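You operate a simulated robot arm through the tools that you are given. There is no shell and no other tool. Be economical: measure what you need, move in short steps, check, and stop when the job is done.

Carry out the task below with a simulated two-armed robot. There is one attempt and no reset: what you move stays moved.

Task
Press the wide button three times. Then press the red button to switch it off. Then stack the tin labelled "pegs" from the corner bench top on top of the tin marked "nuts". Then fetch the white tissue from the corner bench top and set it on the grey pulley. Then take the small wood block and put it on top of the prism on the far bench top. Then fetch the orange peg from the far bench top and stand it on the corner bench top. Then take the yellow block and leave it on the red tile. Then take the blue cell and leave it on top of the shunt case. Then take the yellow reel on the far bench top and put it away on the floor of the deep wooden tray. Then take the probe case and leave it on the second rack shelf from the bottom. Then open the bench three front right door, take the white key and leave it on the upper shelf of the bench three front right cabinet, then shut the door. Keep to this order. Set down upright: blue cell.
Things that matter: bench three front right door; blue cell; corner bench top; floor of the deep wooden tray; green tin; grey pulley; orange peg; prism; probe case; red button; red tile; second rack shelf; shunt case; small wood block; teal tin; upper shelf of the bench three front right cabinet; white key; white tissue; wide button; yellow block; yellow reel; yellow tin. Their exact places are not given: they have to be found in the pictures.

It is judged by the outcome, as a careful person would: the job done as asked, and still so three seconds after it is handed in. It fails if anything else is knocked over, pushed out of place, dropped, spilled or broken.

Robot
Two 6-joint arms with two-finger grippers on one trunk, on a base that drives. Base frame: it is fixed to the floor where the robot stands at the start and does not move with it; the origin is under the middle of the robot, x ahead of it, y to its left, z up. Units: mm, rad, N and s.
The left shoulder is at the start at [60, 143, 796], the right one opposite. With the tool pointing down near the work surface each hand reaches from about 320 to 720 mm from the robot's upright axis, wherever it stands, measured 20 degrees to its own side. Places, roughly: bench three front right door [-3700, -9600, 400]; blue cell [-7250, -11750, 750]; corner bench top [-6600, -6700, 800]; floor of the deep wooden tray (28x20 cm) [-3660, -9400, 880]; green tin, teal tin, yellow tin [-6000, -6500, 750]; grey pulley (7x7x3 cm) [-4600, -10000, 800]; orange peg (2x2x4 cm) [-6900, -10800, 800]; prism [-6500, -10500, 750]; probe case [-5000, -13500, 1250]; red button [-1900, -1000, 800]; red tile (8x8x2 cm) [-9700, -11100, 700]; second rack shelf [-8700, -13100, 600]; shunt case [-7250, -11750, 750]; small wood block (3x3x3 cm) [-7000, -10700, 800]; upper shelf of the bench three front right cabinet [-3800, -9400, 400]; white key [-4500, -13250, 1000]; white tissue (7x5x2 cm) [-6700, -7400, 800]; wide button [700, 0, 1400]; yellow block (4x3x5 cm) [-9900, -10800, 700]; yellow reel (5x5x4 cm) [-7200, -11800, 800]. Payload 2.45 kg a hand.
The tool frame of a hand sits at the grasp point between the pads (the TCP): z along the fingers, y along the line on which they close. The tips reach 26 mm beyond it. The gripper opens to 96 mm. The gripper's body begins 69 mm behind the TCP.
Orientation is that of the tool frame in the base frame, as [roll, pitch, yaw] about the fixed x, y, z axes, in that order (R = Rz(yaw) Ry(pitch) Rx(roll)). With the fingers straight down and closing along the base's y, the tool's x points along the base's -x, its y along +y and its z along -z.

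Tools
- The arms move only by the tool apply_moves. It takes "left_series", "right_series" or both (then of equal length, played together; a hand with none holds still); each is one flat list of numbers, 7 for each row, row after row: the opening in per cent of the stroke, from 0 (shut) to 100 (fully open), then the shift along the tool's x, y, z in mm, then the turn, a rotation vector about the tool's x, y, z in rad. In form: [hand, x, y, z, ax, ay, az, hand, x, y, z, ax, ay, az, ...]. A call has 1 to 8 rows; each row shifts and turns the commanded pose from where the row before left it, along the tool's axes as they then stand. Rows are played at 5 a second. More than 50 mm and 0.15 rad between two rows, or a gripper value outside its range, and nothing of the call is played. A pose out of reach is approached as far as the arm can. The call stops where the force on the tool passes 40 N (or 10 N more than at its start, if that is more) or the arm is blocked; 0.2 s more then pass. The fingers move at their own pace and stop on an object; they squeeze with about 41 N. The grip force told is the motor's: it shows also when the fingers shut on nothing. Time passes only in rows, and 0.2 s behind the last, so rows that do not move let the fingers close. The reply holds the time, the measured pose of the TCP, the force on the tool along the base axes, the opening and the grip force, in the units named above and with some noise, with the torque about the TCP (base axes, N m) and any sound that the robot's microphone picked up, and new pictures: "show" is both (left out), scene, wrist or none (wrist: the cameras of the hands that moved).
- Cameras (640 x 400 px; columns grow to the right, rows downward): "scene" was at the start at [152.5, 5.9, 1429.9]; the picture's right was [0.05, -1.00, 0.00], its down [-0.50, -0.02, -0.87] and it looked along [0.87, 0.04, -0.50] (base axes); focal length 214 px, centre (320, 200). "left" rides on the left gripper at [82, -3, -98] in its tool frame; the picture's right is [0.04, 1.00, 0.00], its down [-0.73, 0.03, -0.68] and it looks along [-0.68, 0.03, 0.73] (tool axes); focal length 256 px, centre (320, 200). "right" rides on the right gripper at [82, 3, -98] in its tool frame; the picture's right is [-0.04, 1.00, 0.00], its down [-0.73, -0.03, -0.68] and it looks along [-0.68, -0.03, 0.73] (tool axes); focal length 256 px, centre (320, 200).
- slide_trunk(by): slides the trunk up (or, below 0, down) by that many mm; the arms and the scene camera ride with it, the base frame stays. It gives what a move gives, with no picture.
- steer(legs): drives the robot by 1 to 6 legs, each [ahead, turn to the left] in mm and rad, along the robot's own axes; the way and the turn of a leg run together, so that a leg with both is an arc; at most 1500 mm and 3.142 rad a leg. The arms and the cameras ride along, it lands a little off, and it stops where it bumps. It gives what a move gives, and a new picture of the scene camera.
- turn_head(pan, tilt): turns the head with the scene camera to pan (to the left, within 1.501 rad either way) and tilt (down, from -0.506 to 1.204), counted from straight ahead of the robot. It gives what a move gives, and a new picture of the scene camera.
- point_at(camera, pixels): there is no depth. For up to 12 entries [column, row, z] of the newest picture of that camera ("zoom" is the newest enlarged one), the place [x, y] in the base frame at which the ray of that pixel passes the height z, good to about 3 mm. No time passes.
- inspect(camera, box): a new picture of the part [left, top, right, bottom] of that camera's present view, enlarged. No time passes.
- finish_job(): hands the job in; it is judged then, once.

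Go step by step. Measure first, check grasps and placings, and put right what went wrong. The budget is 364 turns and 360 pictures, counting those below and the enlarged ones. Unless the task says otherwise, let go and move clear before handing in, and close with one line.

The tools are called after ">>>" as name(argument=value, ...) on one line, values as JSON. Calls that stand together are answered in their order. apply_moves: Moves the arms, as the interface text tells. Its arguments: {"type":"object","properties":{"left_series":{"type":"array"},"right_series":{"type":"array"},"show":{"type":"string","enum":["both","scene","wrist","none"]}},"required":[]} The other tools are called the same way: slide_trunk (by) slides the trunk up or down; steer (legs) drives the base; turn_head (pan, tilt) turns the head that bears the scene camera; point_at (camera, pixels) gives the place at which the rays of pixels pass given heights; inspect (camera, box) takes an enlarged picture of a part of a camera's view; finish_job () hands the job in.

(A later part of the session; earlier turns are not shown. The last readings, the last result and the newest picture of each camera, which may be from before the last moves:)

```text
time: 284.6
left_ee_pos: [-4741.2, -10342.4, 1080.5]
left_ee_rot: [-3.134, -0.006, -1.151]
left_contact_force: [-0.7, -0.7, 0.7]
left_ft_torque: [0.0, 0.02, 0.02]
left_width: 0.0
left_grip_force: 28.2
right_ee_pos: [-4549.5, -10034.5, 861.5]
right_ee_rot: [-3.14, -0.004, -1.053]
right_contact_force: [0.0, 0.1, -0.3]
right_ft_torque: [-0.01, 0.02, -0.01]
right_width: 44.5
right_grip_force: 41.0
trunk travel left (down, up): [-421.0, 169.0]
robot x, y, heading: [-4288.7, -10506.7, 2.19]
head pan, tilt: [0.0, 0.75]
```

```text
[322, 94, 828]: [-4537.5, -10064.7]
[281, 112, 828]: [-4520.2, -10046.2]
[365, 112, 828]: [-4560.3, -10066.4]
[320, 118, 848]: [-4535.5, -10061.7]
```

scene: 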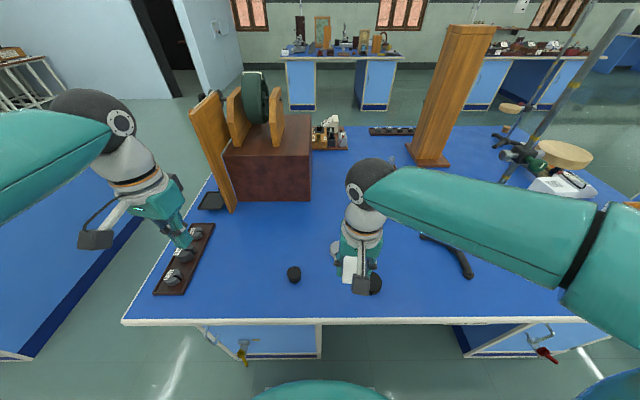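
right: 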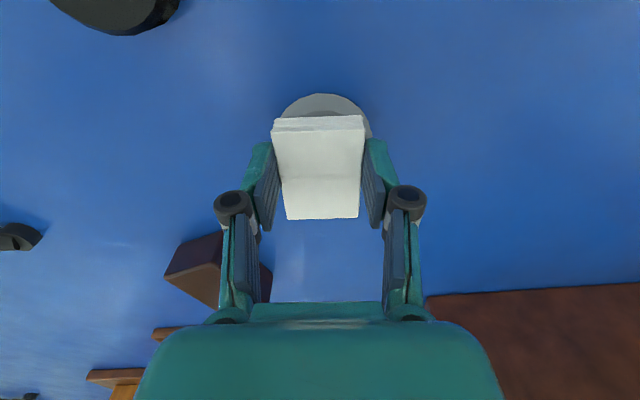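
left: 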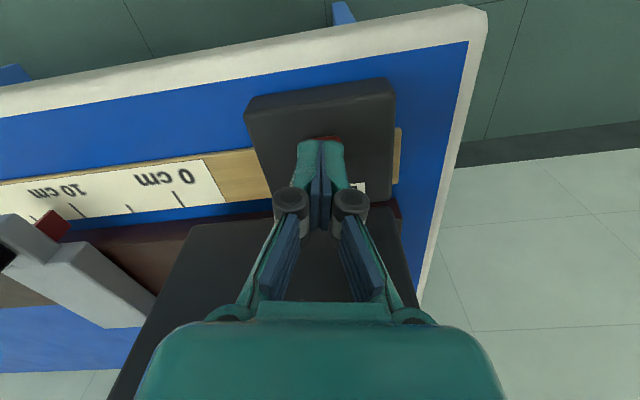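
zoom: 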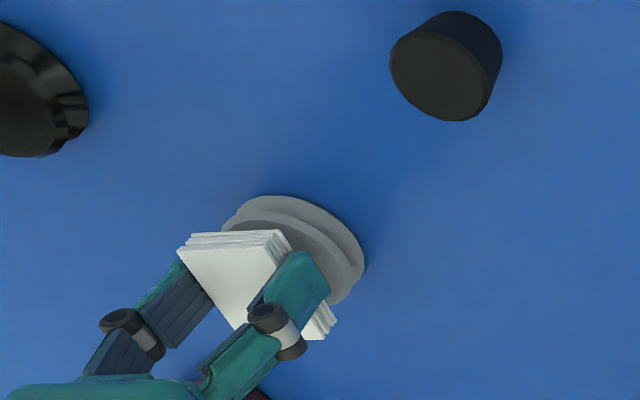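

Centred within 5 mm. Continue lowering in small steps.

>>> apply_moves(right_series=[0, -1, 3, 3, 0, 0, 0, 0, 0, 0, 2, 0, 0, 0, 0, 0, 0, 0, 0, 0, 0], show="none")

>>> inspect(camera="left", box=[100, 130, 200, 210])

```text
time: 285.4
left_ee_pos: [-4740.0, -10341.5, 1080.0]
left_ee_rot: [-3.134, -0.005, -1.151]
left_contact_force: [0.8, -0.3, 0.2]
left_ft_torque: [0.02, 0.03, 0.01]
left_width: 0.1
left_grip_force: 28.6
right_ee_pos: [-4554.0, -10035.0, 857.3]
right_ee_rot: [-3.14, -0.004, -1.051]
right_contact_force: [-0.1, 0.1, 0.1]
right_ft_torque: [0.01, 0.01, 0.0]
right_width: 44.5
right_grip_force: 41.1
trunk travel left (down, up): [-421.0, 169.0]
robot x, y, heading: [-4293.7, -10507.3, 2.193]
head pan, tilt: [0.0, 0.75]
```

```text
5.00 times, centred on (150, 170) of left
```

zoom: 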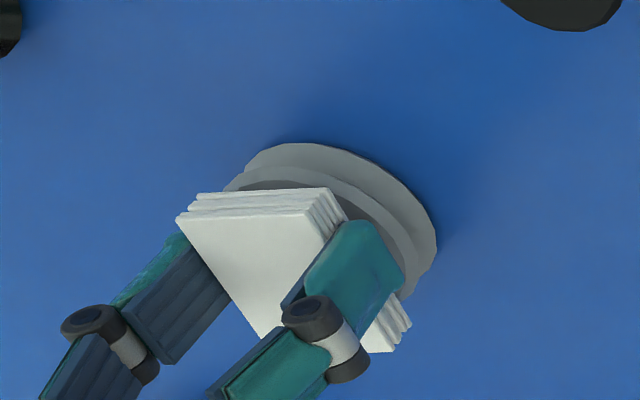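

>>> apply_moves(right_series=[0, 0, 0, 2, 0, 0, 0, 0, 0, 0, 0, 0, 0, 0], show="none")

>>> apply_moves(right_series=[0, 0, 0, 2, 0, 0, 0, 0, 0, 0, 0, 0, 0, 0], show="none")

```text
time: 286.1
left_ee_pos: [-4739.4, -10342.3, 1079.6]
left_ee_rot: [-3.134, -0.004, -1.149]
left_contact_force: [-0.4, 0.5, -0.1]
left_ft_torque: [0.01, 0.0, -0.01]
left_width: 0.0
left_grip_force: 28.3
right_ee_pos: [-4552.8, -10036.2, 855.7]
right_ee_rot: [-3.14, -0.003, -1.05]
right_contact_force: [-0.2, 0.3, -0.6]
right_ft_torque: [-0.01, -0.02, 0.0]
right_width: 44.7
right_grip_force: 41.3
trunk travel left (down, up): [-421.0, 169.0]
robot x, y, heading: [-4290.2, -10508.5, 2.189]
head pan, tilt: [0.0, 0.75]
```

```text
time: 286.6
left_ee_pos: [-4740.1, -10342.3, 1079.4]
left_ee_rot: [-3.133, -0.004, -1.15]
left_contact_force: [-0.8, -0.4, 0.2]
left_ft_torque: [-0.01, -0.01, 0.0]
left_width: 0.0
left_grip_force: 29.0
right_ee_pos: [-4554.4, -10035.5, 853.2]
right_ee_rot: [-3.139, -0.004, -1.05]
right_contact_force: [-0.4, 0.4, 0.6]
right_ft_torque: [0.02, 0.03, 0.02]
right_width: 44.6
right_grip_force: 41.1
trunk travel left (down, up): [-421.0, 169.0]
robot x, y, heading: [-4291.5, -10510.7, 2.196]
head pan, tilt: [0.0, 0.75]
```

>>> apply_moves(right_series=[0, 0, 0, 2, 0, 0, 0, 0, 0, 0, 0, 0, 0, 0], show="none")

>>> apply_moves(right_series=[0, 0, 0, 2, 0, 0, 0, 0, 0, 0, 0, 0, 0, 0], show="wrist")

>>> inspect(camera="left", box=[100, 130, 200, 210])

```text
time: 287.2
left_ee_pos: [-4739.8, -10342.3, 1079.8]
left_ee_rot: [-3.134, -0.006, -1.15]
left_contact_force: [0.3, -0.3, -0.1]
left_ft_torque: [0.01, -0.01, -0.02]
left_width: 0.0
left_grip_force: 28.7
right_ee_pos: [-4553.8, -10035.4, 851.2]
right_ee_rot: [-3.141, -0.004, -1.051]
right_contact_force: [-0.1, -0.3, -0.2]
right_ft_torque: [0.0, 0.0, 0.0]
right_width: 44.6
right_grip_force: 41.2
trunk travel left (down, up): [-421.0, 169.0]
robot x, y, heading: [-4292.1, -10508.5, 2.192]
head pan, tilt: [0.0, 0.75]
```

```text
time: 287.9
left_ee_pos: [-4739.8, -10341.8, 1079.1]
left_ee_rot: [-3.133, -0.003, -1.151]
left_contact_force: [0.1, -0.2, 0.4]
left_ft_torque: [0.0, 0.0, -0.01]
left_width: 0.0
left_grip_force: 28.4
right_ee_pos: [-4553.5, -10035.8, 850.1]
right_ee_rot: [-3.141, -0.002, -1.051]
right_contact_force: [0.8, 0.3, 5.9]
right_ft_torque: [0.04, 0.12, 0.01]
right_width: 44.4
right_grip_force: 41.0
trunk travel left (down, up): [-421.0, 169.0]
robot x, y, heading: [-4291.0, -10507.6, 2.19]
head pan, tilt: [0.0, 0.75]
```

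right: 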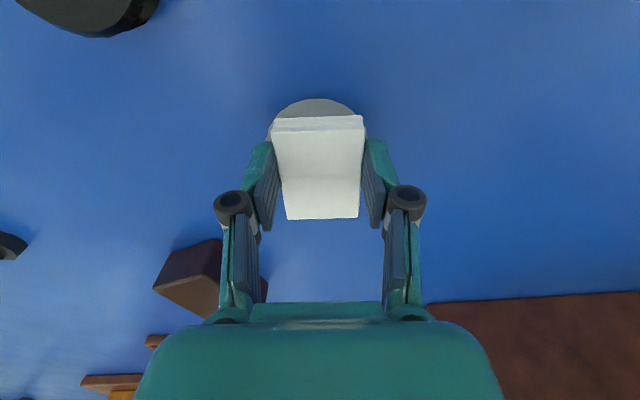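

```text
5.00 times, centred on (150, 170) of left
```

zoom: 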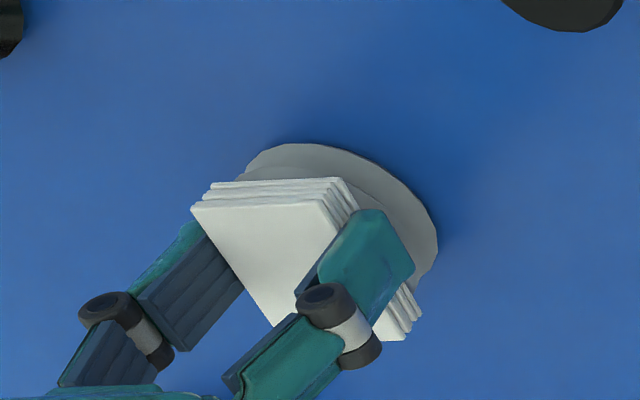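

Contact (6 N). Open and rise.

>>> apply_moves(right_series=[60, 0, 0, 0, 0, 0, 0, 80, 0, 0, 0, 0, 0, 0, 90, 0, 0, 0, 0, 0, 0, 90, 0, 0, -30, 0, 0, 0, 90, 0, 0, -45, 0, 0, 0, 90, 0, 0, -45, 0, 0, 0], show="wrist")

>>> inspect(camera="left", box=[100, 130, 200, 210])

```text
time: 289.2
left_ee_pos: [-4740.1, -10342.0, 1079.8]
left_ee_rot: [-3.134, -0.004, -1.15]
left_contact_force: [-0.3, -0.5, 1.4]
left_ft_torque: [0.0, 0.01, -0.01]
left_width: 0.0
left_grip_force: 29.3
right_ee_pos: [-4555.3, -10034.4, 966.8]
right_ee_rot: [-3.141, -0.003, -1.052]
right_contact_force: [-0.2, -0.4, -0.3]
right_ft_torque: [-0.01, 0.01, 0.0]
right_width: 86.9
right_grip_force: 0.0
trunk travel left (down, up): [-421.0, 169.0]
robot x, y, heading: [-4294.1, -10504.6, 2.191]
head pan, tilt: [0.0, 0.75]
```

right: 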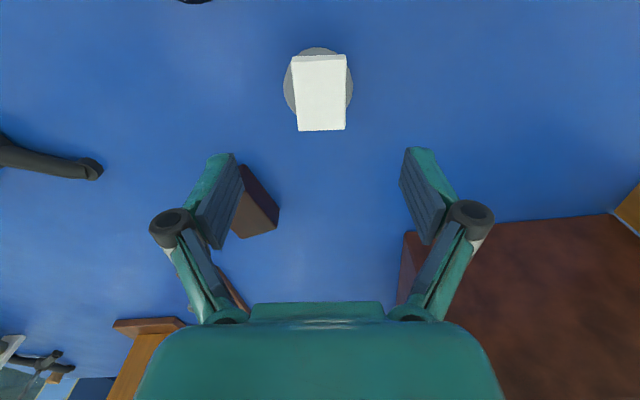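

```text
5.00 times, centred on (150, 170) of left
```

zoom: 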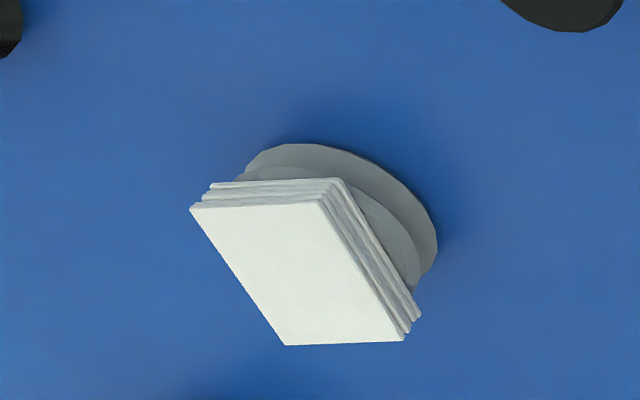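

The tissue rests on the pulley. Retract the right hand and head back through the gap, trying combined legs to save pictures.

>>> apply_moves(right_series=[90, 0, 0, -35, 0, 0, 0, 50, 40, 0, 0, 0, 0, 0, 0, 40, 0, 0, 0, 0, 0, 0, 40, 0, 0, 0, 0, 0, 0, 35, 0, 0, 0, 0, 0], show="none")

>>> steer(legs=[[-280, 0], [0, 0.78], [30, 0], [0, 0.76]])

```text
time: 290.4
left_ee_pos: [-4739.7, -10343.2, 1079.9]
left_ee_rot: [-3.135, -0.002, -1.151]
left_contact_force: [0.6, -0.7, 0.4]
left_ft_torque: [0.03, 0.01, 0.01]
left_width: 0.1
left_grip_force: 28.2
right_ee_pos: [-4477.1, -10168.5, 1004.2]
right_ee_rot: [-3.141, -0.002, -1.051]
right_contact_force: [-0.7, -0.3, 0.1]
right_ft_torque: [0.0, 0.0, 0.0]
right_width: 0.0
right_grip_force: 28.2
trunk travel left (down, up): [-421.0, 169.0]
robot x, y, heading: [-4290.1, -10512.3, 2.191]
head pan, tilt: [0.0, 0.75]
```

```text
time: 297.3
left_ee_pos: [-4374.3, -11168.9, 1079.3]
left_ee_rot: [-3.132, -0.008, 0.319]
left_contact_force: [-0.4, -1.0, -0.2]
left_ft_torque: [-0.01, 0.0, 0.0]
left_width: 0.1
left_grip_force: 28.8
right_ee_pos: [-4521.6, -10890.0, 1004.9]
right_ee_rot: [-3.14, -0.004, 0.418]
right_contact_force: [0.0, -0.6, -0.7]
right_ft_torque: [0.01, 0.01, 0.03]
right_width: 0.0
right_grip_force: 28.7
trunk travel left (down, up): [-421.0, 169.0]
robot x, y, heading: [-4183.6, -10697.0, -2.6]
head pan, tilt: [0.0, 0.75]
stopped in leg 4: the robot was blocked; the commanded pose is now the measured one
```

scene: 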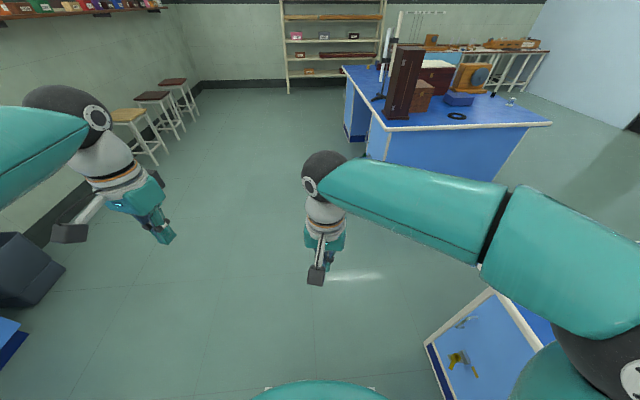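

Nearly complete. Continue: along the back side, then turn into the gap.

>>> steer(legs=[[0, 0.07], [1000, 0], [0, -0.8]])

>>> steer(legs=[[0, -0.76]])

```text
time: 305.4
left_ee_pos: [-5461.4, -11521.7, 1080.3]
left_ee_rot: [-3.135, -0.005, -0.387]
left_contact_force: [-0.1, -0.1, 0.1]
left_ft_torque: [0.01, -0.01, -0.01]
left_width: 0.0
left_grip_force: 28.6
right_ee_pos: [-5393.4, -11215.7, 1005.6]
right_ee_rot: [-3.141, -0.004, -0.291]
right_contact_force: [0.6, 0.6, 0.4]
right_ft_torque: [0.01, -0.01, -0.04]
right_width: 0.0
right_grip_force: 28.5
trunk travel left (down, up): [-421.0, 169.0]
robot x, y, heading: [-5016.3, -11312.4, 2.981]
head pan, tilt: [0.0, 0.75]
```

scene: 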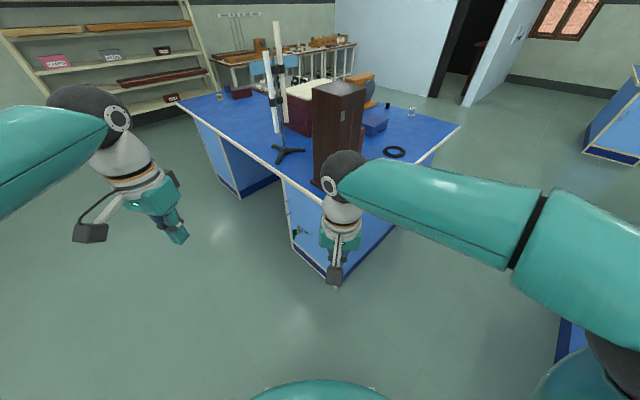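

```text
time: 308.0
left_ee_pos: [-5489.3, -11172.1, 1079.8]
left_ee_rot: [-3.132, -0.004, -1.114]
left_contact_force: [0.9, 0.3, -0.8]
left_ft_torque: [-0.01, -0.03, -0.01]
left_width: 0.1
left_grip_force: 28.0
right_ee_pos: [-5234.0, -10987.2, 1006.0]
right_ee_rot: [-3.141, -0.004, -1.017]
right_contact_force: [0.3, 0.6, -1.1]
right_ft_torque: [0.01, -0.03, 0.02]
right_width: 0.0
right_grip_force: 28.2
trunk travel left (down, up): [-421.0, 169.0]
robot x, y, heading: [-5040.0, -11330.3, 2.254]
head pan, tilt: [0.0, 0.75]
```

scene: 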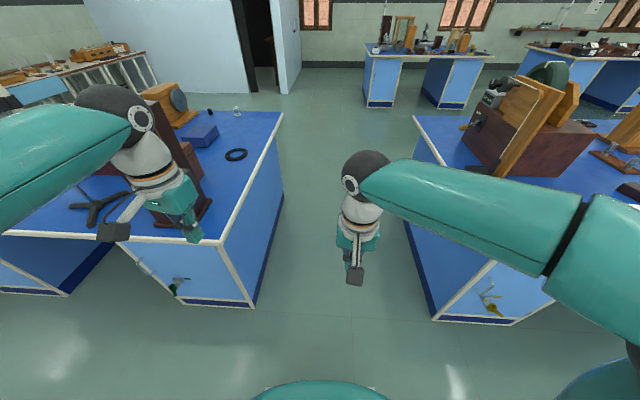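

Slight correction right, then through the gap.

>>> steer(legs=[[0, -0.16], [600, 0], [0, 0.1], [1500, 0], [350, 0]])

>>> steer(legs=[[0, 0.8]])

```text
time: 321.9
left_ee_pos: [-6922.8, -9135.1, 1079.5]
left_ee_rot: [-3.133, -0.006, -1.149]
left_contact_force: [-0.3, -0.1, 0.0]
left_ft_torque: [-0.04, -0.02, 0.01]
left_width: 0.0
left_grip_force: 28.7
right_ee_pos: [-6659.4, -8959.6, 1005.3]
right_ee_rot: [-3.142, -0.005, -1.053]
right_contact_force: [0.6, 0.8, -1.0]
right_ft_torque: [-0.03, -0.03, 0.03]
right_width: 0.0
right_grip_force: 28.7
trunk travel left (down, up): [-421.0, 169.0]
robot x, y, heading: [-6479.9, -9307.1, 2.227]
head pan, tilt: [0.0, 0.75]
```

scene: 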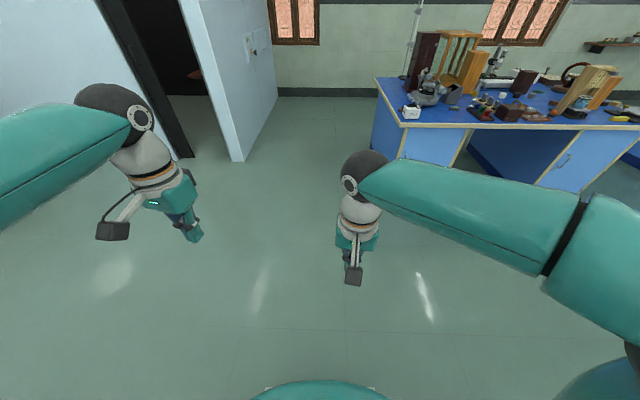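

```text
time: 324.6
left_ee_pos: [-6912.0, -9501.3, 1082.4]
left_ee_rot: [-3.134, -0.005, -0.364]
left_contact_force: [1.4, 0.2, 0.2]
left_ft_torque: [0.01, 0.01, 0.02]
left_width: 0.0
left_grip_force: 28.9
right_ee_pos: [-6851.0, -9191.9, 1006.4]
right_ee_rot: [-3.141, -0.003, -0.267]
right_contact_force: [0.2, -0.7, 0.2]
right_ft_torque: [-0.01, -0.02, 0.02]
right_width: 0.0
right_grip_force: 28.1
trunk travel left (down, up): [-421.0, 169.0]
robot x, y, heading: [-6471.4, -9278.4, 3.012]
head pan, tilt: [0.0, 0.75]
```

scene: 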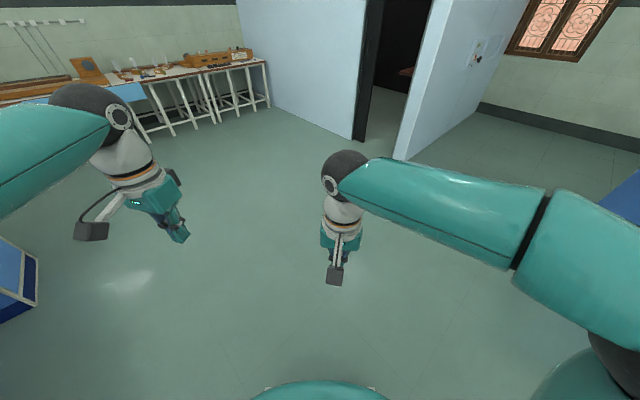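

>>> steer(legs=[[0, 0.74], [930, 0]])

>>> steer(legs=[[0, 0.8]])

>>> steer(legs=[[0, 0.78]])

```text
time: 331.7
left_ee_pos: [-7415.4, -10256.0, 1081.0]
left_ee_rot: [-3.134, -0.007, 0.368]
left_contact_force: [-0.2, -0.5, -0.2]
left_ft_torque: [0.02, -0.01, 0.01]
left_width: 0.0
left_grip_force: 28.6
right_ee_pos: [-7576.3, -9984.6, 1006.3]
right_ee_rot: [-3.139, -0.004, 0.464]
right_contact_force: [-0.4, 0.4, -0.4]
right_ft_torque: [-0.01, -0.03, -0.02]
right_width: 0.0
right_grip_force: 28.9
trunk travel left (down, up): [-421.0, 169.0]
robot x, y, heading: [-7230.8, -9802.6, -2.544]
head pan, tilt: [0.0, 0.75]
```

scene: 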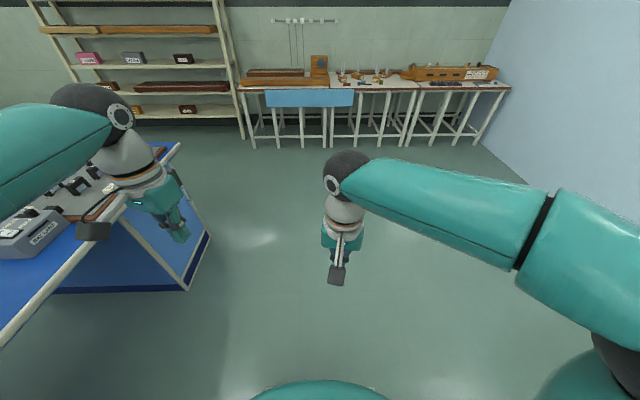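

```text
time: 334.4
left_ee_pos: [-7035.6, -10249.1, 1081.7]
left_ee_rot: [-3.133, -0.006, 1.161]
left_contact_force: [0.3, -0.2, -0.5]
left_ft_torque: [0.04, 0.0, 0.01]
left_width: 0.2
left_grip_force: 28.6
right_ee_pos: [-7341.1, -10171.1, 1007.0]
right_ee_rot: [-3.138, -0.002, 1.259]
right_contact_force: [0.3, 0.7, -0.2]
right_ft_torque: [-0.01, -0.02, 0.01]
right_width: 0.0
right_grip_force: 29.1
trunk travel left (down, up): [-421.0, 169.0]
robot x, y, heading: [-7262.3, -9792.5, -1.753]
head pan, tilt: [0.0, 0.75]
```

scene: 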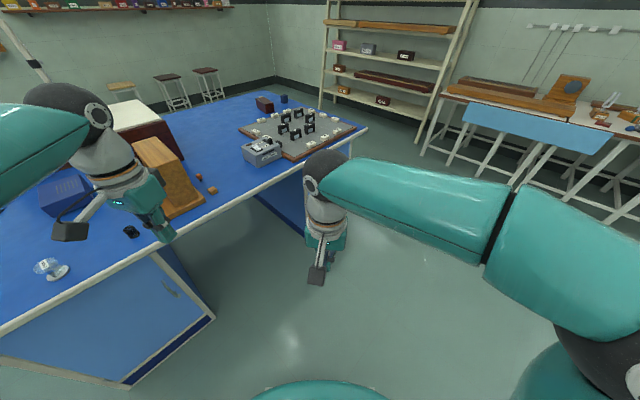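

```text
time: 337.1
left_ee_pos: [-6781.2, -9962.2, 1083.3]
left_ee_rot: [-3.133, -0.006, 1.939]
left_contact_force: [0.4, -0.6, 0.2]
left_ft_torque: [0.0, -0.02, 0.02]
left_width: 0.0
left_grip_force: 28.1
right_ee_pos: [-7052.8, -10122.8, 1007.0]
right_ee_rot: [-3.141, -0.004, 2.034]
right_contact_force: [0.0, -0.6, -0.3]
right_ft_torque: [0.0, 0.01, -0.01]
right_width: 0.0
right_grip_force: 28.0
trunk travel left (down, up): [-421.0, 169.0]
robot x, y, heading: [-7287.9, -9810.6, -0.979]
head pan, tilt: [0.0, 0.75]
```

scene: 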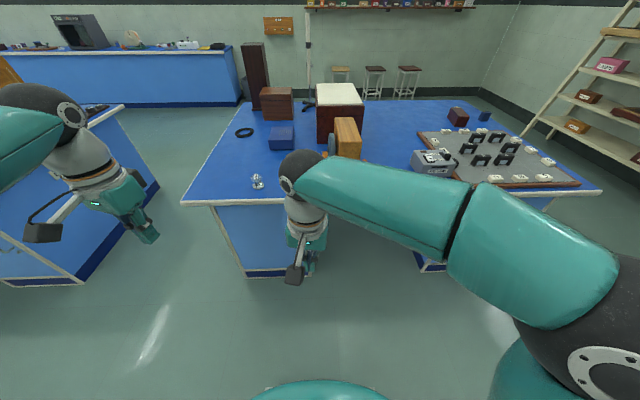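

Facing the far bench. Enlarge the left-middle area.

>>> inspect(camera="scene", box=[225, 100, 445, 220])

```text
2.91 times, centred on (335, 160) of scene
```

zoom: 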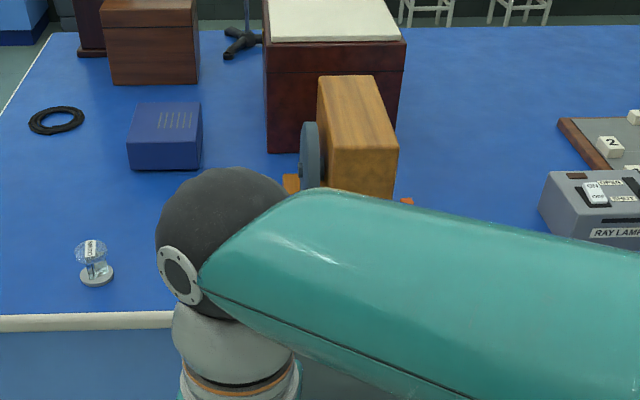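

The glass prism on a little stand is at zoom (93,262). Move the right arm to the right to uncover the rest.

>>> apply_moves(right_series=[0, 10, -45, 0, 0, 0, 0, 0, 10, -45, 0, 0, 0, 0, 0, 10, -45, 0, 0, 0, 0, 0, 10, -45, 0, 0, 0, 0, 0, 10, -45, 0, 0, 0, 0], show="none")

>>> inspect(camera="scene", box=[225, 110, 425, 220])

```text
time: 338.3
left_ee_pos: [-6781.7, -9960.9, 1082.7]
left_ee_rot: [-3.133, -0.005, 1.939]
left_contact_force: [-0.7, 0.5, 0.5]
left_ft_torque: [-0.01, -0.02, 0.04]
left_width: 0.1
left_grip_force: 28.3
right_ee_pos: [-7274.6, -10176.2, 1005.6]
right_ee_rot: [-3.141, -0.002, 2.035]
right_contact_force: [0.0, -0.2, 0.3]
right_ft_torque: [-0.01, 0.01, 0.0]
right_width: 0.0
right_grip_force: 28.0
trunk travel left (down, up): [-421.0, 169.0]
robot x, y, heading: [-7286.0, -9813.2, -0.985]
head pan, tilt: [0.0, 0.75]
```

```text
3.20 times, centred on (325, 165) of scene
```

zoom: 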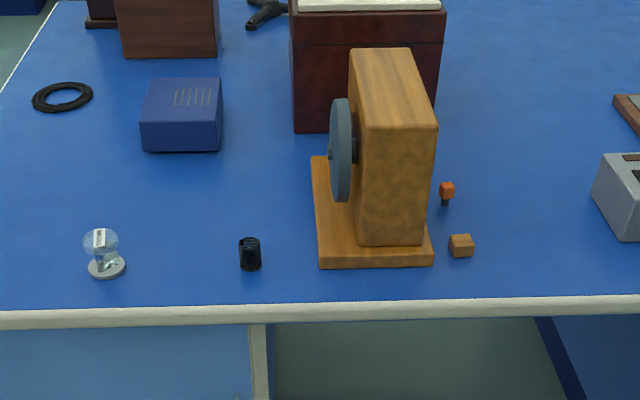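

Small wood block at (461,245), orange peg at (446,192), prism at (103,250). Get coordinates.

>>> point_at(camera="zoom", pixels=[[461, 240, 828], [461, 255, 800], [446, 185, 840], [446, 205, 800], [105, 268, 805], [101, 235, 860], [101, 235, 850], [250, 240, 840], [340, 310, 800], [375, 262, 800]])

```text
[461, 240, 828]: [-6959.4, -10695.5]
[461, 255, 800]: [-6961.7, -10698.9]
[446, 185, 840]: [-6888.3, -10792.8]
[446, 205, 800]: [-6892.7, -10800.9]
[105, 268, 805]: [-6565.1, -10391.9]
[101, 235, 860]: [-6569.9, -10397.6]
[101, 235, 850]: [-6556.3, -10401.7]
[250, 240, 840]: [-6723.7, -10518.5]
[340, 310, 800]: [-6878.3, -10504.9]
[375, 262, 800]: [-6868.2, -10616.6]
```

Both are ~80-110 mm in from the edge. Drive 470 mm closer.

>>> steer(legs=[[0, 0.03], [470, 0]])

>>> apply_moves(right_series=[100, 0, 0, 0, 0, 0, 0, 100, 0, 0, 0, 0, 0, 0], show="wrist")

```text
time: 341.5
left_ee_pos: [-6502.2, -10334.0, 1083.0]
left_ee_rot: [-3.134, -0.008, 1.967]
left_contact_force: [-0.2, 0.3, -0.4]
left_ft_torque: [0.0, 0.0, -0.02]
left_width: 0.0
left_grip_force: 28.6
right_ee_pos: [-6985.7, -10564.5, 1004.3]
right_ee_rot: [-3.14, -0.004, 2.063]
right_contact_force: [0.0, -1.1, -0.5]
right_ft_torque: [0.0, 0.02, -0.02]
right_width: 0.0
right_grip_force: 28.1
trunk travel left (down, up): [-421.0, 169.0]
robot x, y, heading: [-7007.8, -10196.9, -0.95]
head pan, tilt: [0.0, 0.75]
```

scene: 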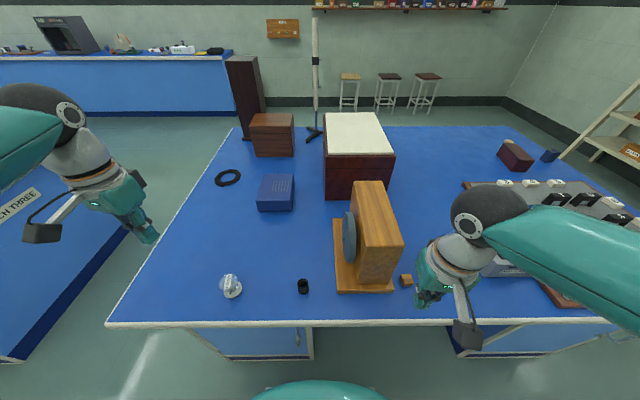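

```text
time: 342.1
left_ee_pos: [-6502.6, -10333.8, 1084.1]
left_ee_rot: [-3.133, -0.004, 1.968]
left_contact_force: [-0.3, -0.4, 0.4]
left_ft_torque: [-0.03, -0.01, -0.03]
left_width: 0.0
left_grip_force: 28.9
right_ee_pos: [-6986.8, -10562.8, 1004.9]
right_ee_rot: [-3.138, -0.002, 2.065]
right_contact_force: [0.0, -1.1, -0.4]
right_ft_torque: [0.03, 0.04, 0.0]
right_width: 86.0
right_grip_force: 0.1
trunk travel left (down, up): [-421.0, 169.0]
robot x, y, heading: [-7011.6, -10198.0, -0.959]
head pan, tilt: [0.0, 0.75]
```

right: 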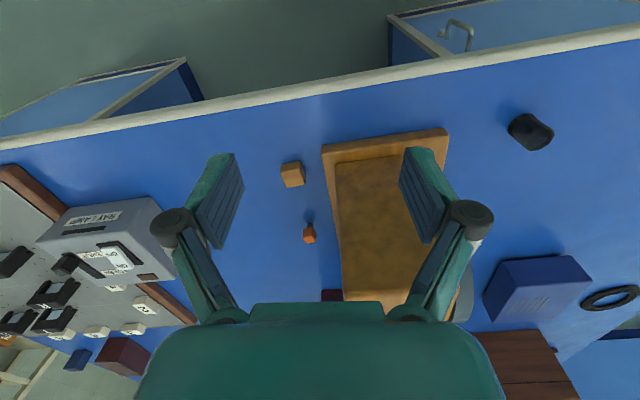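

Rotate the right gripper 90° so it closes along the depth direction (keeps clear of the stand). Measure first.

>>> point_at(camera="right", pixels=[[292, 176, 830], [292, 176, 825], [310, 237, 840], [310, 237, 830], [326, 165, 815], [338, 200, 1000], [282, 185, 830], [303, 180, 830]])

>>> apply_moves(right_series=[55, 0, 0, 0, 0, 0, -0.149, 55, 0, 0, 0, 0, 0, -0.149, 55, 0, 0, 0, 0, 0, -0.149, 55, 0, 0, 0, 0, 0, -0.149, 55, 0, 0, 0, 0, 0, -0.149, 55, 0, 0, 0, 0, 0, -0.149, 55, 0, 0, 0, 0, 0, -0.149, 55, 0, 0, 0, 0, 0, -0.149], show="none")

>>> apply_moves(right_series=[55, 0, 0, 0, 0, 0, -0.149, 55, 0, 0, 0, 0, 0, -0.149, 55, 0, 0, 0, 0, 0, -0.1], show="wrist")

```text
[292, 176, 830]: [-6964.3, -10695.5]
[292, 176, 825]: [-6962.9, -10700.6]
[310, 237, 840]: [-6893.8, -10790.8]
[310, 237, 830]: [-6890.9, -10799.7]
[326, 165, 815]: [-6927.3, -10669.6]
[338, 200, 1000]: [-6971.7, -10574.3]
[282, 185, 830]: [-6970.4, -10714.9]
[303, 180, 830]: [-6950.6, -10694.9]
```

```text
time: 343.9
left_ee_pos: [-6501.9, -10333.7, 1084.1]
left_ee_rot: [-3.131, -0.006, 1.967]
left_contact_force: [-0.3, 0.5, 0.1]
left_ft_torque: [0.0, 0.01, -0.01]
left_width: 0.0
left_grip_force: 29.0
right_ee_pos: [-6985.7, -10563.1, 1005.4]
right_ee_rot: [3.138, -0.002, -3.023]
right_contact_force: [-0.6, -0.4, -0.2]
right_ft_torque: [0.01, -0.02, 0.01]
right_width: 52.9
right_grip_force: 0.0
trunk travel left (down, up): [-421.0, 169.0]
robot x, y, heading: [-7009.5, -10200.5, -0.96]
head pan, tilt: [0.0, 0.75]
```

```text
time: 344.7
left_ee_pos: [-6501.9, -10332.4, 1085.2]
left_ee_rot: [-3.134, -0.006, 1.966]
left_contact_force: [0.3, -0.2, 0.7]
left_ft_torque: [-0.01, -0.01, 0.0]
left_width: 0.0
left_grip_force: 28.3
right_ee_pos: [-6987.3, -10563.8, 1007.2]
right_ee_rot: [3.139, -0.003, -2.626]
right_contact_force: [0.1, -0.6, -0.3]
right_ft_torque: [0.01, 0.0, -0.02]
right_width: 52.5
right_grip_force: 0.0
trunk travel left (down, up): [-421.0, 169.0]
robot x, y, heading: [-7009.2, -10195.1, -0.958]
head pan, tilt: [0.0, 0.75]
```

right: 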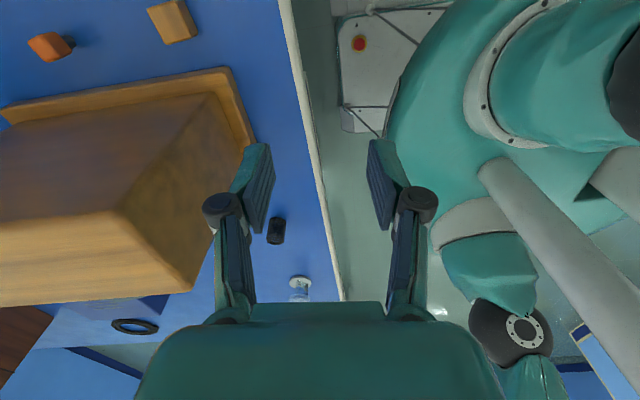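

Rotated. Move over the block (x first), then descend to a hover.

>>> apply_moves(right_series=[55, 49, 0, 0, 0, 0, 0, 55, 0, -43, 0, 0, 0, 0, 55, 0, -43, 0, 0, 0, 0, 55, 0, -43, 0, 0, 0, 0, 55, 0, 0, 45, 0, 0, 0, 55, 0, 0, 45, 0, 0, 0, 55, 0, 0, 40, 0, 0, 0], show="both")

```text
time: 346.1
left_ee_pos: [-6501.7, -10333.2, 1083.9]
left_ee_rot: [-3.133, -0.007, 1.967]
left_contact_force: [0.2, -1.7, -0.2]
left_ft_torque: [0.06, 0.04, 0.03]
left_width: 0.0
left_grip_force: 29.0
right_ee_pos: [-6963.0, -10699.9, 931.2]
right_ee_rot: [-3.132, 0.006, -2.627]
right_contact_force: [-1.2, 2.8, 3.3]
right_ft_torque: [-0.24, -0.05, -0.03]
right_width: 52.9
right_grip_force: 0.1
trunk travel left (down, up): [-421.0, 169.0]
robot x, y, heading: [-7009.1, -10196.0, -0.951]
head pan, tilt: [0.0, 0.75]
stopped in row 7 (right hand): the force on the tool passed its limit at 93 N (the readings are from after the stop); the commanded pose is now the measured one
```

scene: 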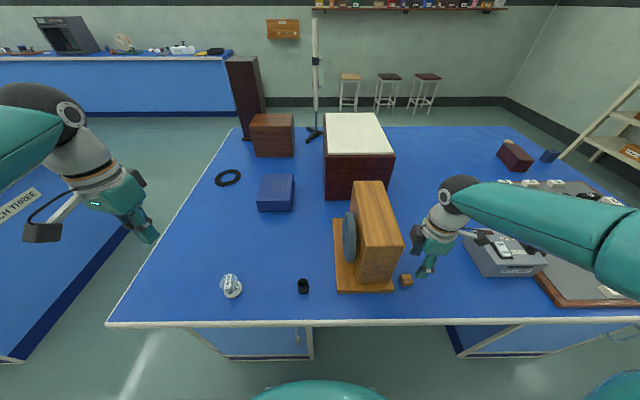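
right: 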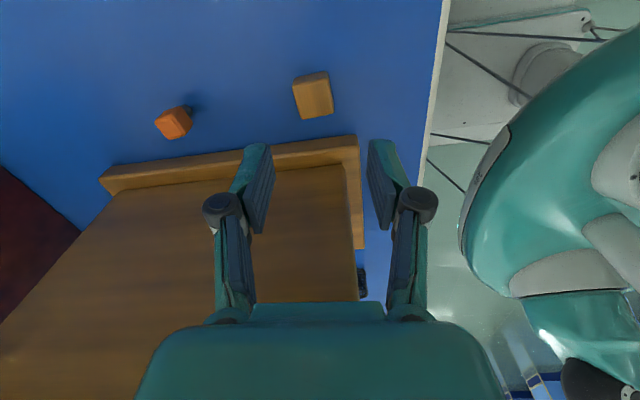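

The descent stopped on an unexpected force at z 931. Work out where the wood's upper edge is relative to the hand.

>>> point_at(camera="scene", pixels=[[393, 283, 815], [403, 243, 900], [403, 243, 940], [403, 243, 980], [381, 182, 940], [407, 281, 825]])

>>> point_at(camera="right", pixels=[[345, 165, 940], [345, 165, 980], [120, 193, 940], [120, 193, 980], [358, 137, 820], [104, 178, 820], [313, 97, 830]])

>>> inspect(camera="scene", box=[330, 160, 530, 300])

```text
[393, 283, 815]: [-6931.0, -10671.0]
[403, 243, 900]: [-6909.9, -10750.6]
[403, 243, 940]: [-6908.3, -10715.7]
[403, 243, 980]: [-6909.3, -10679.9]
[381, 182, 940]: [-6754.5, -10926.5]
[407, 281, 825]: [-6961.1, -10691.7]
```

```text
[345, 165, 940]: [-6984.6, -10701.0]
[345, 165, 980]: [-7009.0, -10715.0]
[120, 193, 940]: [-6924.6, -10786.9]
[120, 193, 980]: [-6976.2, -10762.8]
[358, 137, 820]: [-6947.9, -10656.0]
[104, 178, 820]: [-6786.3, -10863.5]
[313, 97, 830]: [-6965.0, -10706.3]
```

```text
2.86 times, centred on (430, 230) of scene
```

zoom: 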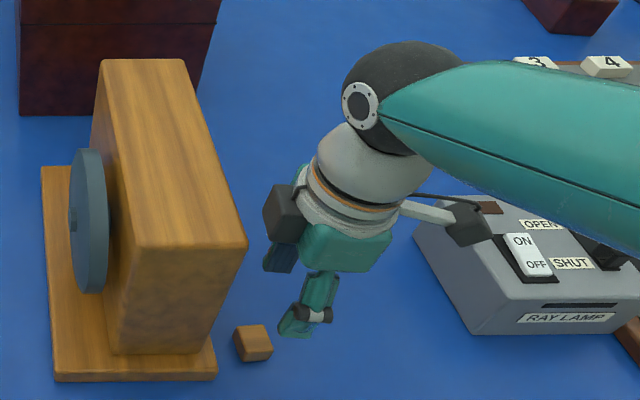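

The wood face seems ~60 mm away from the hand. Probe again gently with small steps to see whether the contact is real.

>>> apply_moves(right_series=[55, 0, 0, -4, 0, 0, 0, 55, 4, 0, 0, 0, 0, 0, 55, 0, 0, 4, 0, 0, 0, 55, 0, 0, 4, 0, 0, 0, 55, 0, 0, 0, 0, 0, 0], show="none")

```text
time: 347.3
left_ee_pos: [-6500.9, -10333.8, 1084.3]
left_ee_rot: [-3.131, -0.006, 1.966]
left_contact_force: [-0.1, 0.4, 0.8]
left_ft_torque: [-0.02, 0.0, -0.01]
left_width: 0.0
left_grip_force: 28.4
right_ee_pos: [-6965.4, -10702.2, 925.1]
right_ee_rot: [-3.134, 0.005, -2.628]
right_contact_force: [-0.5, -0.8, -0.1]
right_ft_torque: [0.0, -0.03, -0.01]
right_width: 52.7
right_grip_force: 0.0
trunk travel left (down, up): [-421.0, 169.0]
robot x, y, heading: [-7005.9, -10199.7, -0.955]
head pan, tilt: [0.0, 0.75]
```

No force now. Continue slowly.

>>> apply_moves(right_series=[55, 0, 0, 8, 0, 0, 0, 55, 0, 0, 8, 0, 0, 0, 55, 0, 0, 10, 0, 0, 0, 55, 0, 0, 10, 0, 0, 0, 55, 0, 0, 10, 0, 0, 0, 55, 0, 0, 10, 0, 0, 0], show="both")

```text
time: 348.7
left_ee_pos: [-6502.4, -10334.6, 1083.4]
left_ee_rot: [-3.133, -0.008, 1.967]
left_contact_force: [0.3, 0.7, 0.6]
left_ft_torque: [0.0, 0.03, -0.01]
left_width: 0.3
left_grip_force: 28.6
right_ee_pos: [-6966.7, -10703.0, 867.5]
right_ee_rot: [-3.135, 0.003, -2.626]
right_contact_force: [-0.9, -0.5, 0.4]
right_ft_torque: [0.0, -0.02, -0.05]
right_width: 52.8
right_grip_force: 0.1
trunk travel left (down, up): [-421.0, 169.0]
robot x, y, heading: [-7007.7, -10197.1, -0.956]
head pan, tilt: [0.0, 0.75]
```

scene: 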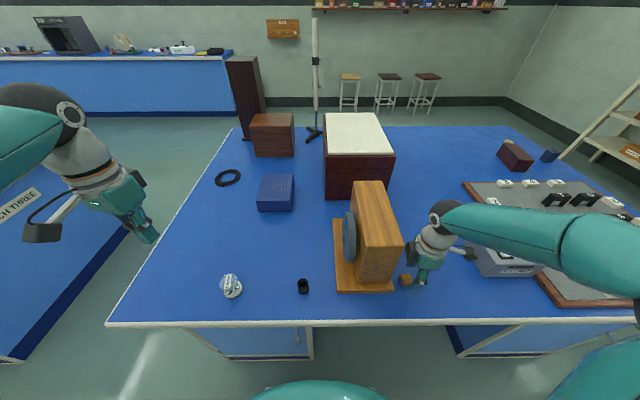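
right: 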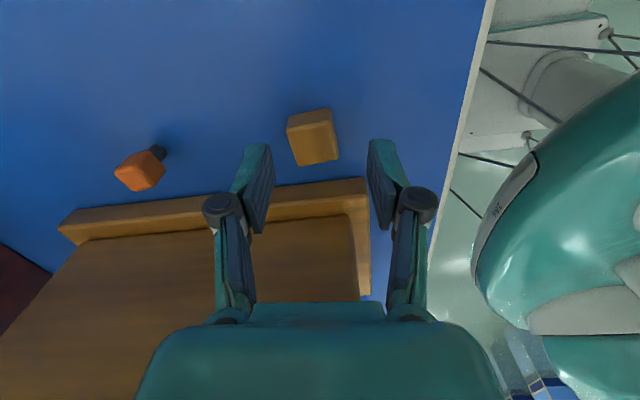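

Fingers straddle the block. Descend the rest and close.

>>> apply_moves(right_series=[55, 0, 0, 10, 0, 0, 0, 55, 0, 0, 10, 0, 0, 0, 55, 0, 0, 10, 0, 0, 0, 55, 0, 0, 6, 0, 0, 0, 0, 0, 0, 0, 0, 0, 0, 0, 0, 0, 0, 0, 0, 0, 0, 0, 0, 0, 0, 0, 0], show="wrist")

```text
time: 350.3
left_ee_pos: [-6501.6, -10334.2, 1084.2]
left_ee_rot: [-3.134, -0.008, 1.966]
left_contact_force: [0.3, -0.1, -0.1]
left_ft_torque: [0.0, -0.02, -0.03]
left_width: 0.3
left_grip_force: 28.5
right_ee_pos: [-6965.3, -10703.7, 831.4]
right_ee_rot: [-3.136, 0.006, -2.628]
right_contact_force: [0.5, 0.3, -0.3]
right_ft_torque: [-0.03, -0.02, 0.02]
right_width: 28.2
right_grip_force: 41.1
trunk travel left (down, up): [-421.0, 169.0]
robot x, y, heading: [-7008.1, -10197.9, -0.957]
head pan, tilt: [0.0, 0.75]
```

right: 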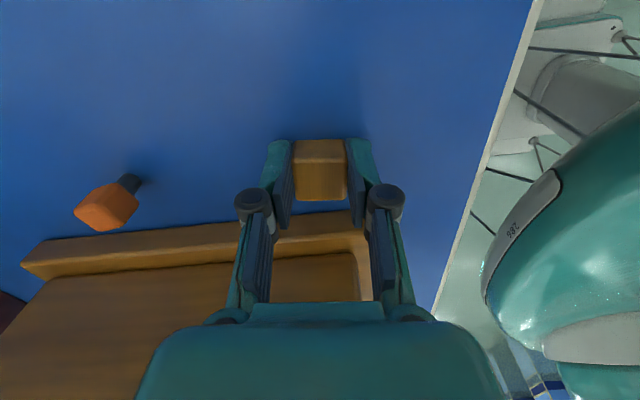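

Grasped (28 mm). Lift it high, and move the left hand aside with its camera viewing the prism.

>>> apply_moves(right_series=[0, 0, 0, -20, 0, 0, 0, 0, 0, 0, -40, 0, 0, 0, 0, 0, 0, -40, 0, 0, 0, 0, 0, 0, -45, 0, 0, 0, 0, 0, 0, -45, 0, 0, 0, 0, 0, 0, -45, 0, 0, 0], left_series=[0, 25, 35, 0, 0, 0, 0, 0, 25, 35, 0, 0, 0, 0, 0, 25, 35, 0, 0, 0, 0, 0, 0, 35, 0, 0, 0, 0, 0, 0, 0, 0, 0, 0, 0, 0, 0, 0, 0, 0, 0, 0], show="wrist")

```text
time: 351.7
left_ee_pos: [-6403.7, -10209.6, 1082.3]
left_ee_rot: [-3.134, -0.008, 1.967]
left_contact_force: [0.3, 0.4, 0.7]
left_ft_torque: [-0.03, -0.02, -0.01]
left_width: 0.0
left_grip_force: 28.9
right_ee_pos: [-6965.1, -10700.3, 1069.5]
right_ee_rot: [-3.136, 0.006, -2.626]
right_contact_force: [-0.2, 0.0, -0.6]
right_ft_torque: [-0.01, 0.02, 0.01]
right_width: 28.1
right_grip_force: 41.3
trunk travel left (down, up): [-421.0, 169.0]
robot x, y, heading: [-7009.5, -10199.0, -0.95]
head pan, tilt: [0.0, 0.75]
```

right: 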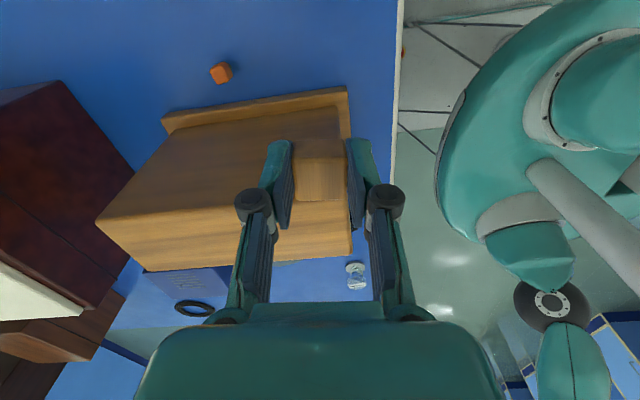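
left: 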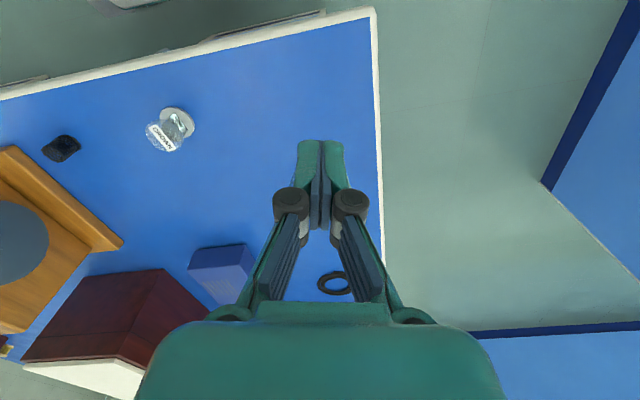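

>>> inspect(camera="scene", box=[200, 260, 260, 310])

>>> inspect(camera="left", box=[130, 90, 210, 160])

```text
8.00 times, centred on (230, 285) of scene
```

zoom: 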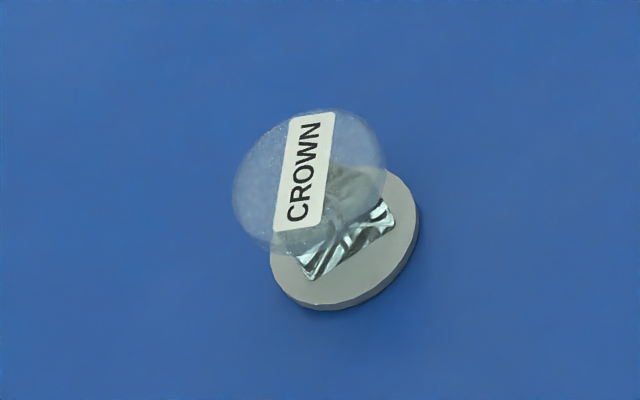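

```text
5.71 times, centred on (170, 125) of left
```

zoom: 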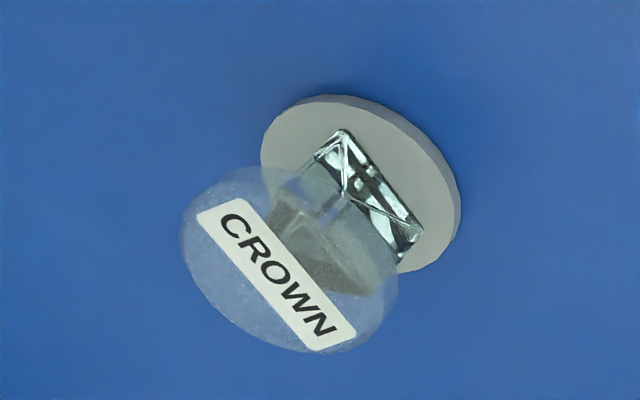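

>>> point_at(camera="zoom", pixels=[[288, 260, 840], [288, 260, 850], [288, 260, 860], [288, 260, 870], [362, 185, 803], [180, 262, 860], [398, 262, 860]])

>>> point_at(camera="scene", pixels=[[228.7, 282.5, 840], [228.7, 282.5, 850], [228.7, 282.5, 860], [228.7, 282.5, 870], [233, 289.5, 803]])

```text
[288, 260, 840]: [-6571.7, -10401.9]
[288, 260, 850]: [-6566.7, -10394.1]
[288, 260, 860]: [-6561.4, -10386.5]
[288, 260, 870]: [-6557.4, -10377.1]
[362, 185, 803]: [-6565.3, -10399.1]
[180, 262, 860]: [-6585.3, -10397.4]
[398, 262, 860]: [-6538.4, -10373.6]
```

```text
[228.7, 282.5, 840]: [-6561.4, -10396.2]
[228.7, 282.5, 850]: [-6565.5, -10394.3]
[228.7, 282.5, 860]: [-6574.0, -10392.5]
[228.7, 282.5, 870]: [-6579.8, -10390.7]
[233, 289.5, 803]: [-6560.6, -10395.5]
```

Prism top is at (-6566,-10394,850). Carry the block across at height.

>>> apply_moves(right_series=[0, -45, 6.3, 0, 0, 0, 0, 0, -45, 6.3, 0, 0, 0, 0, 0, -45, 6.3, 0, 0, 0, 0, 0, -45, 6.3, 0, 0, 0, 0, 0, -45, 6.3, 0, 0, 0, 0, 0, -45, 6.3, 0, 0, 0, 0, 0, -45, 6.3, 0, 0, 0, 0, 0, -45, 6.3, 0, 0, 0, 0], show="none")

>>> apply_moves(right_series=[0, -45, 6.3, 0, 0, 0, 0, 0, -45, 6.3, 0, 0, 0, 0, 0, -44, 6.3, 0, 0, 0, 0, 0, 0, 0, 40, 0, 0, 0, 0, 0, 0, 40, 0, 0, 0, 0, 0, 0, 40, 0, 0, 0, 0, 0, 0, 30, 0, 0, 0, 0, 0, 0, 0, 0, 0, 0], show="both")

```text
time: 353.5
left_ee_pos: [-6405.0, -10209.8, 1083.2]
left_ee_rot: [-3.133, -0.007, 1.967]
left_contact_force: [-0.4, -0.2, -0.3]
left_ft_torque: [0.01, -0.09, 0.02]
left_width: 0.4
left_grip_force: 28.7
right_ee_pos: [-6692.6, -10492.1, 1089.9]
right_ee_rot: [-3.117, 0.04, -2.659]
right_contact_force: [-0.6, -0.4, 0.1]
right_ft_torque: [0.0, -0.03, -0.01]
right_width: 28.2
right_grip_force: 40.4
trunk travel left (down, up): [-421.0, 169.0]
robot x, y, heading: [-7011.7, -10202.7, -0.951]
head pan, tilt: [0.0, 0.75]
```

```text
time: 354.0
left_ee_pos: [-6404.9, -10209.5, 1084.3]
left_ee_rot: [-3.135, -0.007, 1.967]
left_contact_force: [0.0, -0.1, 0.8]
left_ft_torque: [-0.03, -0.02, 0.01]
left_width: 0.2
left_grip_force: 28.2
right_ee_pos: [-6697.6, -10512.4, 1182.2]
right_ee_rot: [-3.041, 0.222, -2.758]
right_contact_force: [0.0, -0.9, 0.8]
right_ft_torque: [0.04, 0.0, -0.03]
right_width: 28.3
right_grip_force: 41.5
right hand out of reach, approached as far as the arm can: row 2
trunk travel left (down, up): [-421.0, 169.0]
robot x, y, heading: [-7010.7, -10196.8, -0.955]
head pan, tilt: [0.0, 0.75]
stopped in row 2 (right hand): the arm was blocked; the commanded pose is now the measured one
```

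scene: 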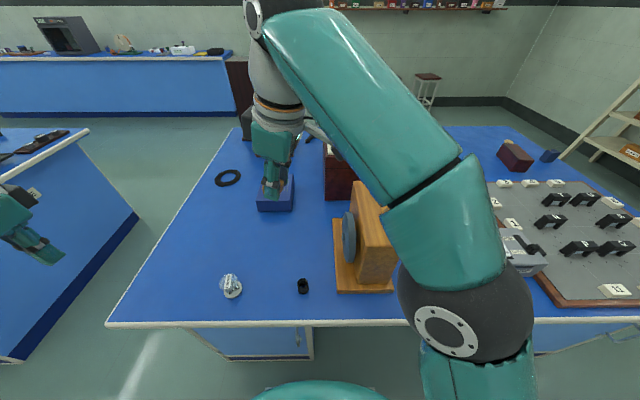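
right: 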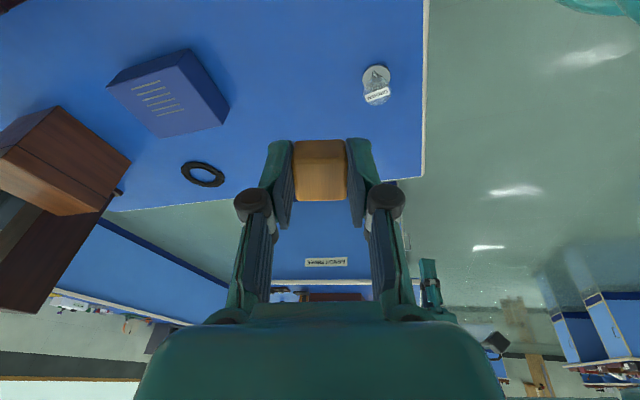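

The wrist reached its limit in the turned orientation. Untilt, lower, and rotate the tool back to its natural yaw.

>>> apply_moves(right_series=[0, 15, 0, 20, 0, 0, 0.14, 0, 15, 0, 20, 0, 0, 0.14, 0, 0, 0, 20, -0.049, 0.11, 0.05, 0, 0, 0, 20, -0.049, 0.11, 0.05, 0, 0, 0, 0, 0, 0, 0.14, 0, 0, 0, 0, 0, 0, 0.14, 0, 0, 0, 0, 0, 0, 0.14, 0, 0, 0, 0, 0, 0, 0.14], show="none")

```text
time: 355.8
left_ee_pos: [-6403.6, -10210.3, 1082.6]
left_ee_rot: [-3.132, -0.006, 1.968]
left_contact_force: [-0.2, 0.0, -0.1]
left_ft_torque: [0.03, 0.0, -0.01]
left_width: 0.0
left_grip_force: 28.6
right_ee_pos: [-6705.3, -10520.7, 1094.8]
right_ee_rot: [3.071, -0.029, 2.585]
right_contact_force: [-0.1, 0.2, 0.2]
right_ft_torque: [-0.02, -0.03, -0.01]
right_width: 28.5
right_grip_force: 40.9
trunk travel left (down, up): [-421.0, 169.0]
robot x, y, heading: [-7006.2, -10198.0, -0.956]
head pan, tilt: [0.0, 0.75]
```

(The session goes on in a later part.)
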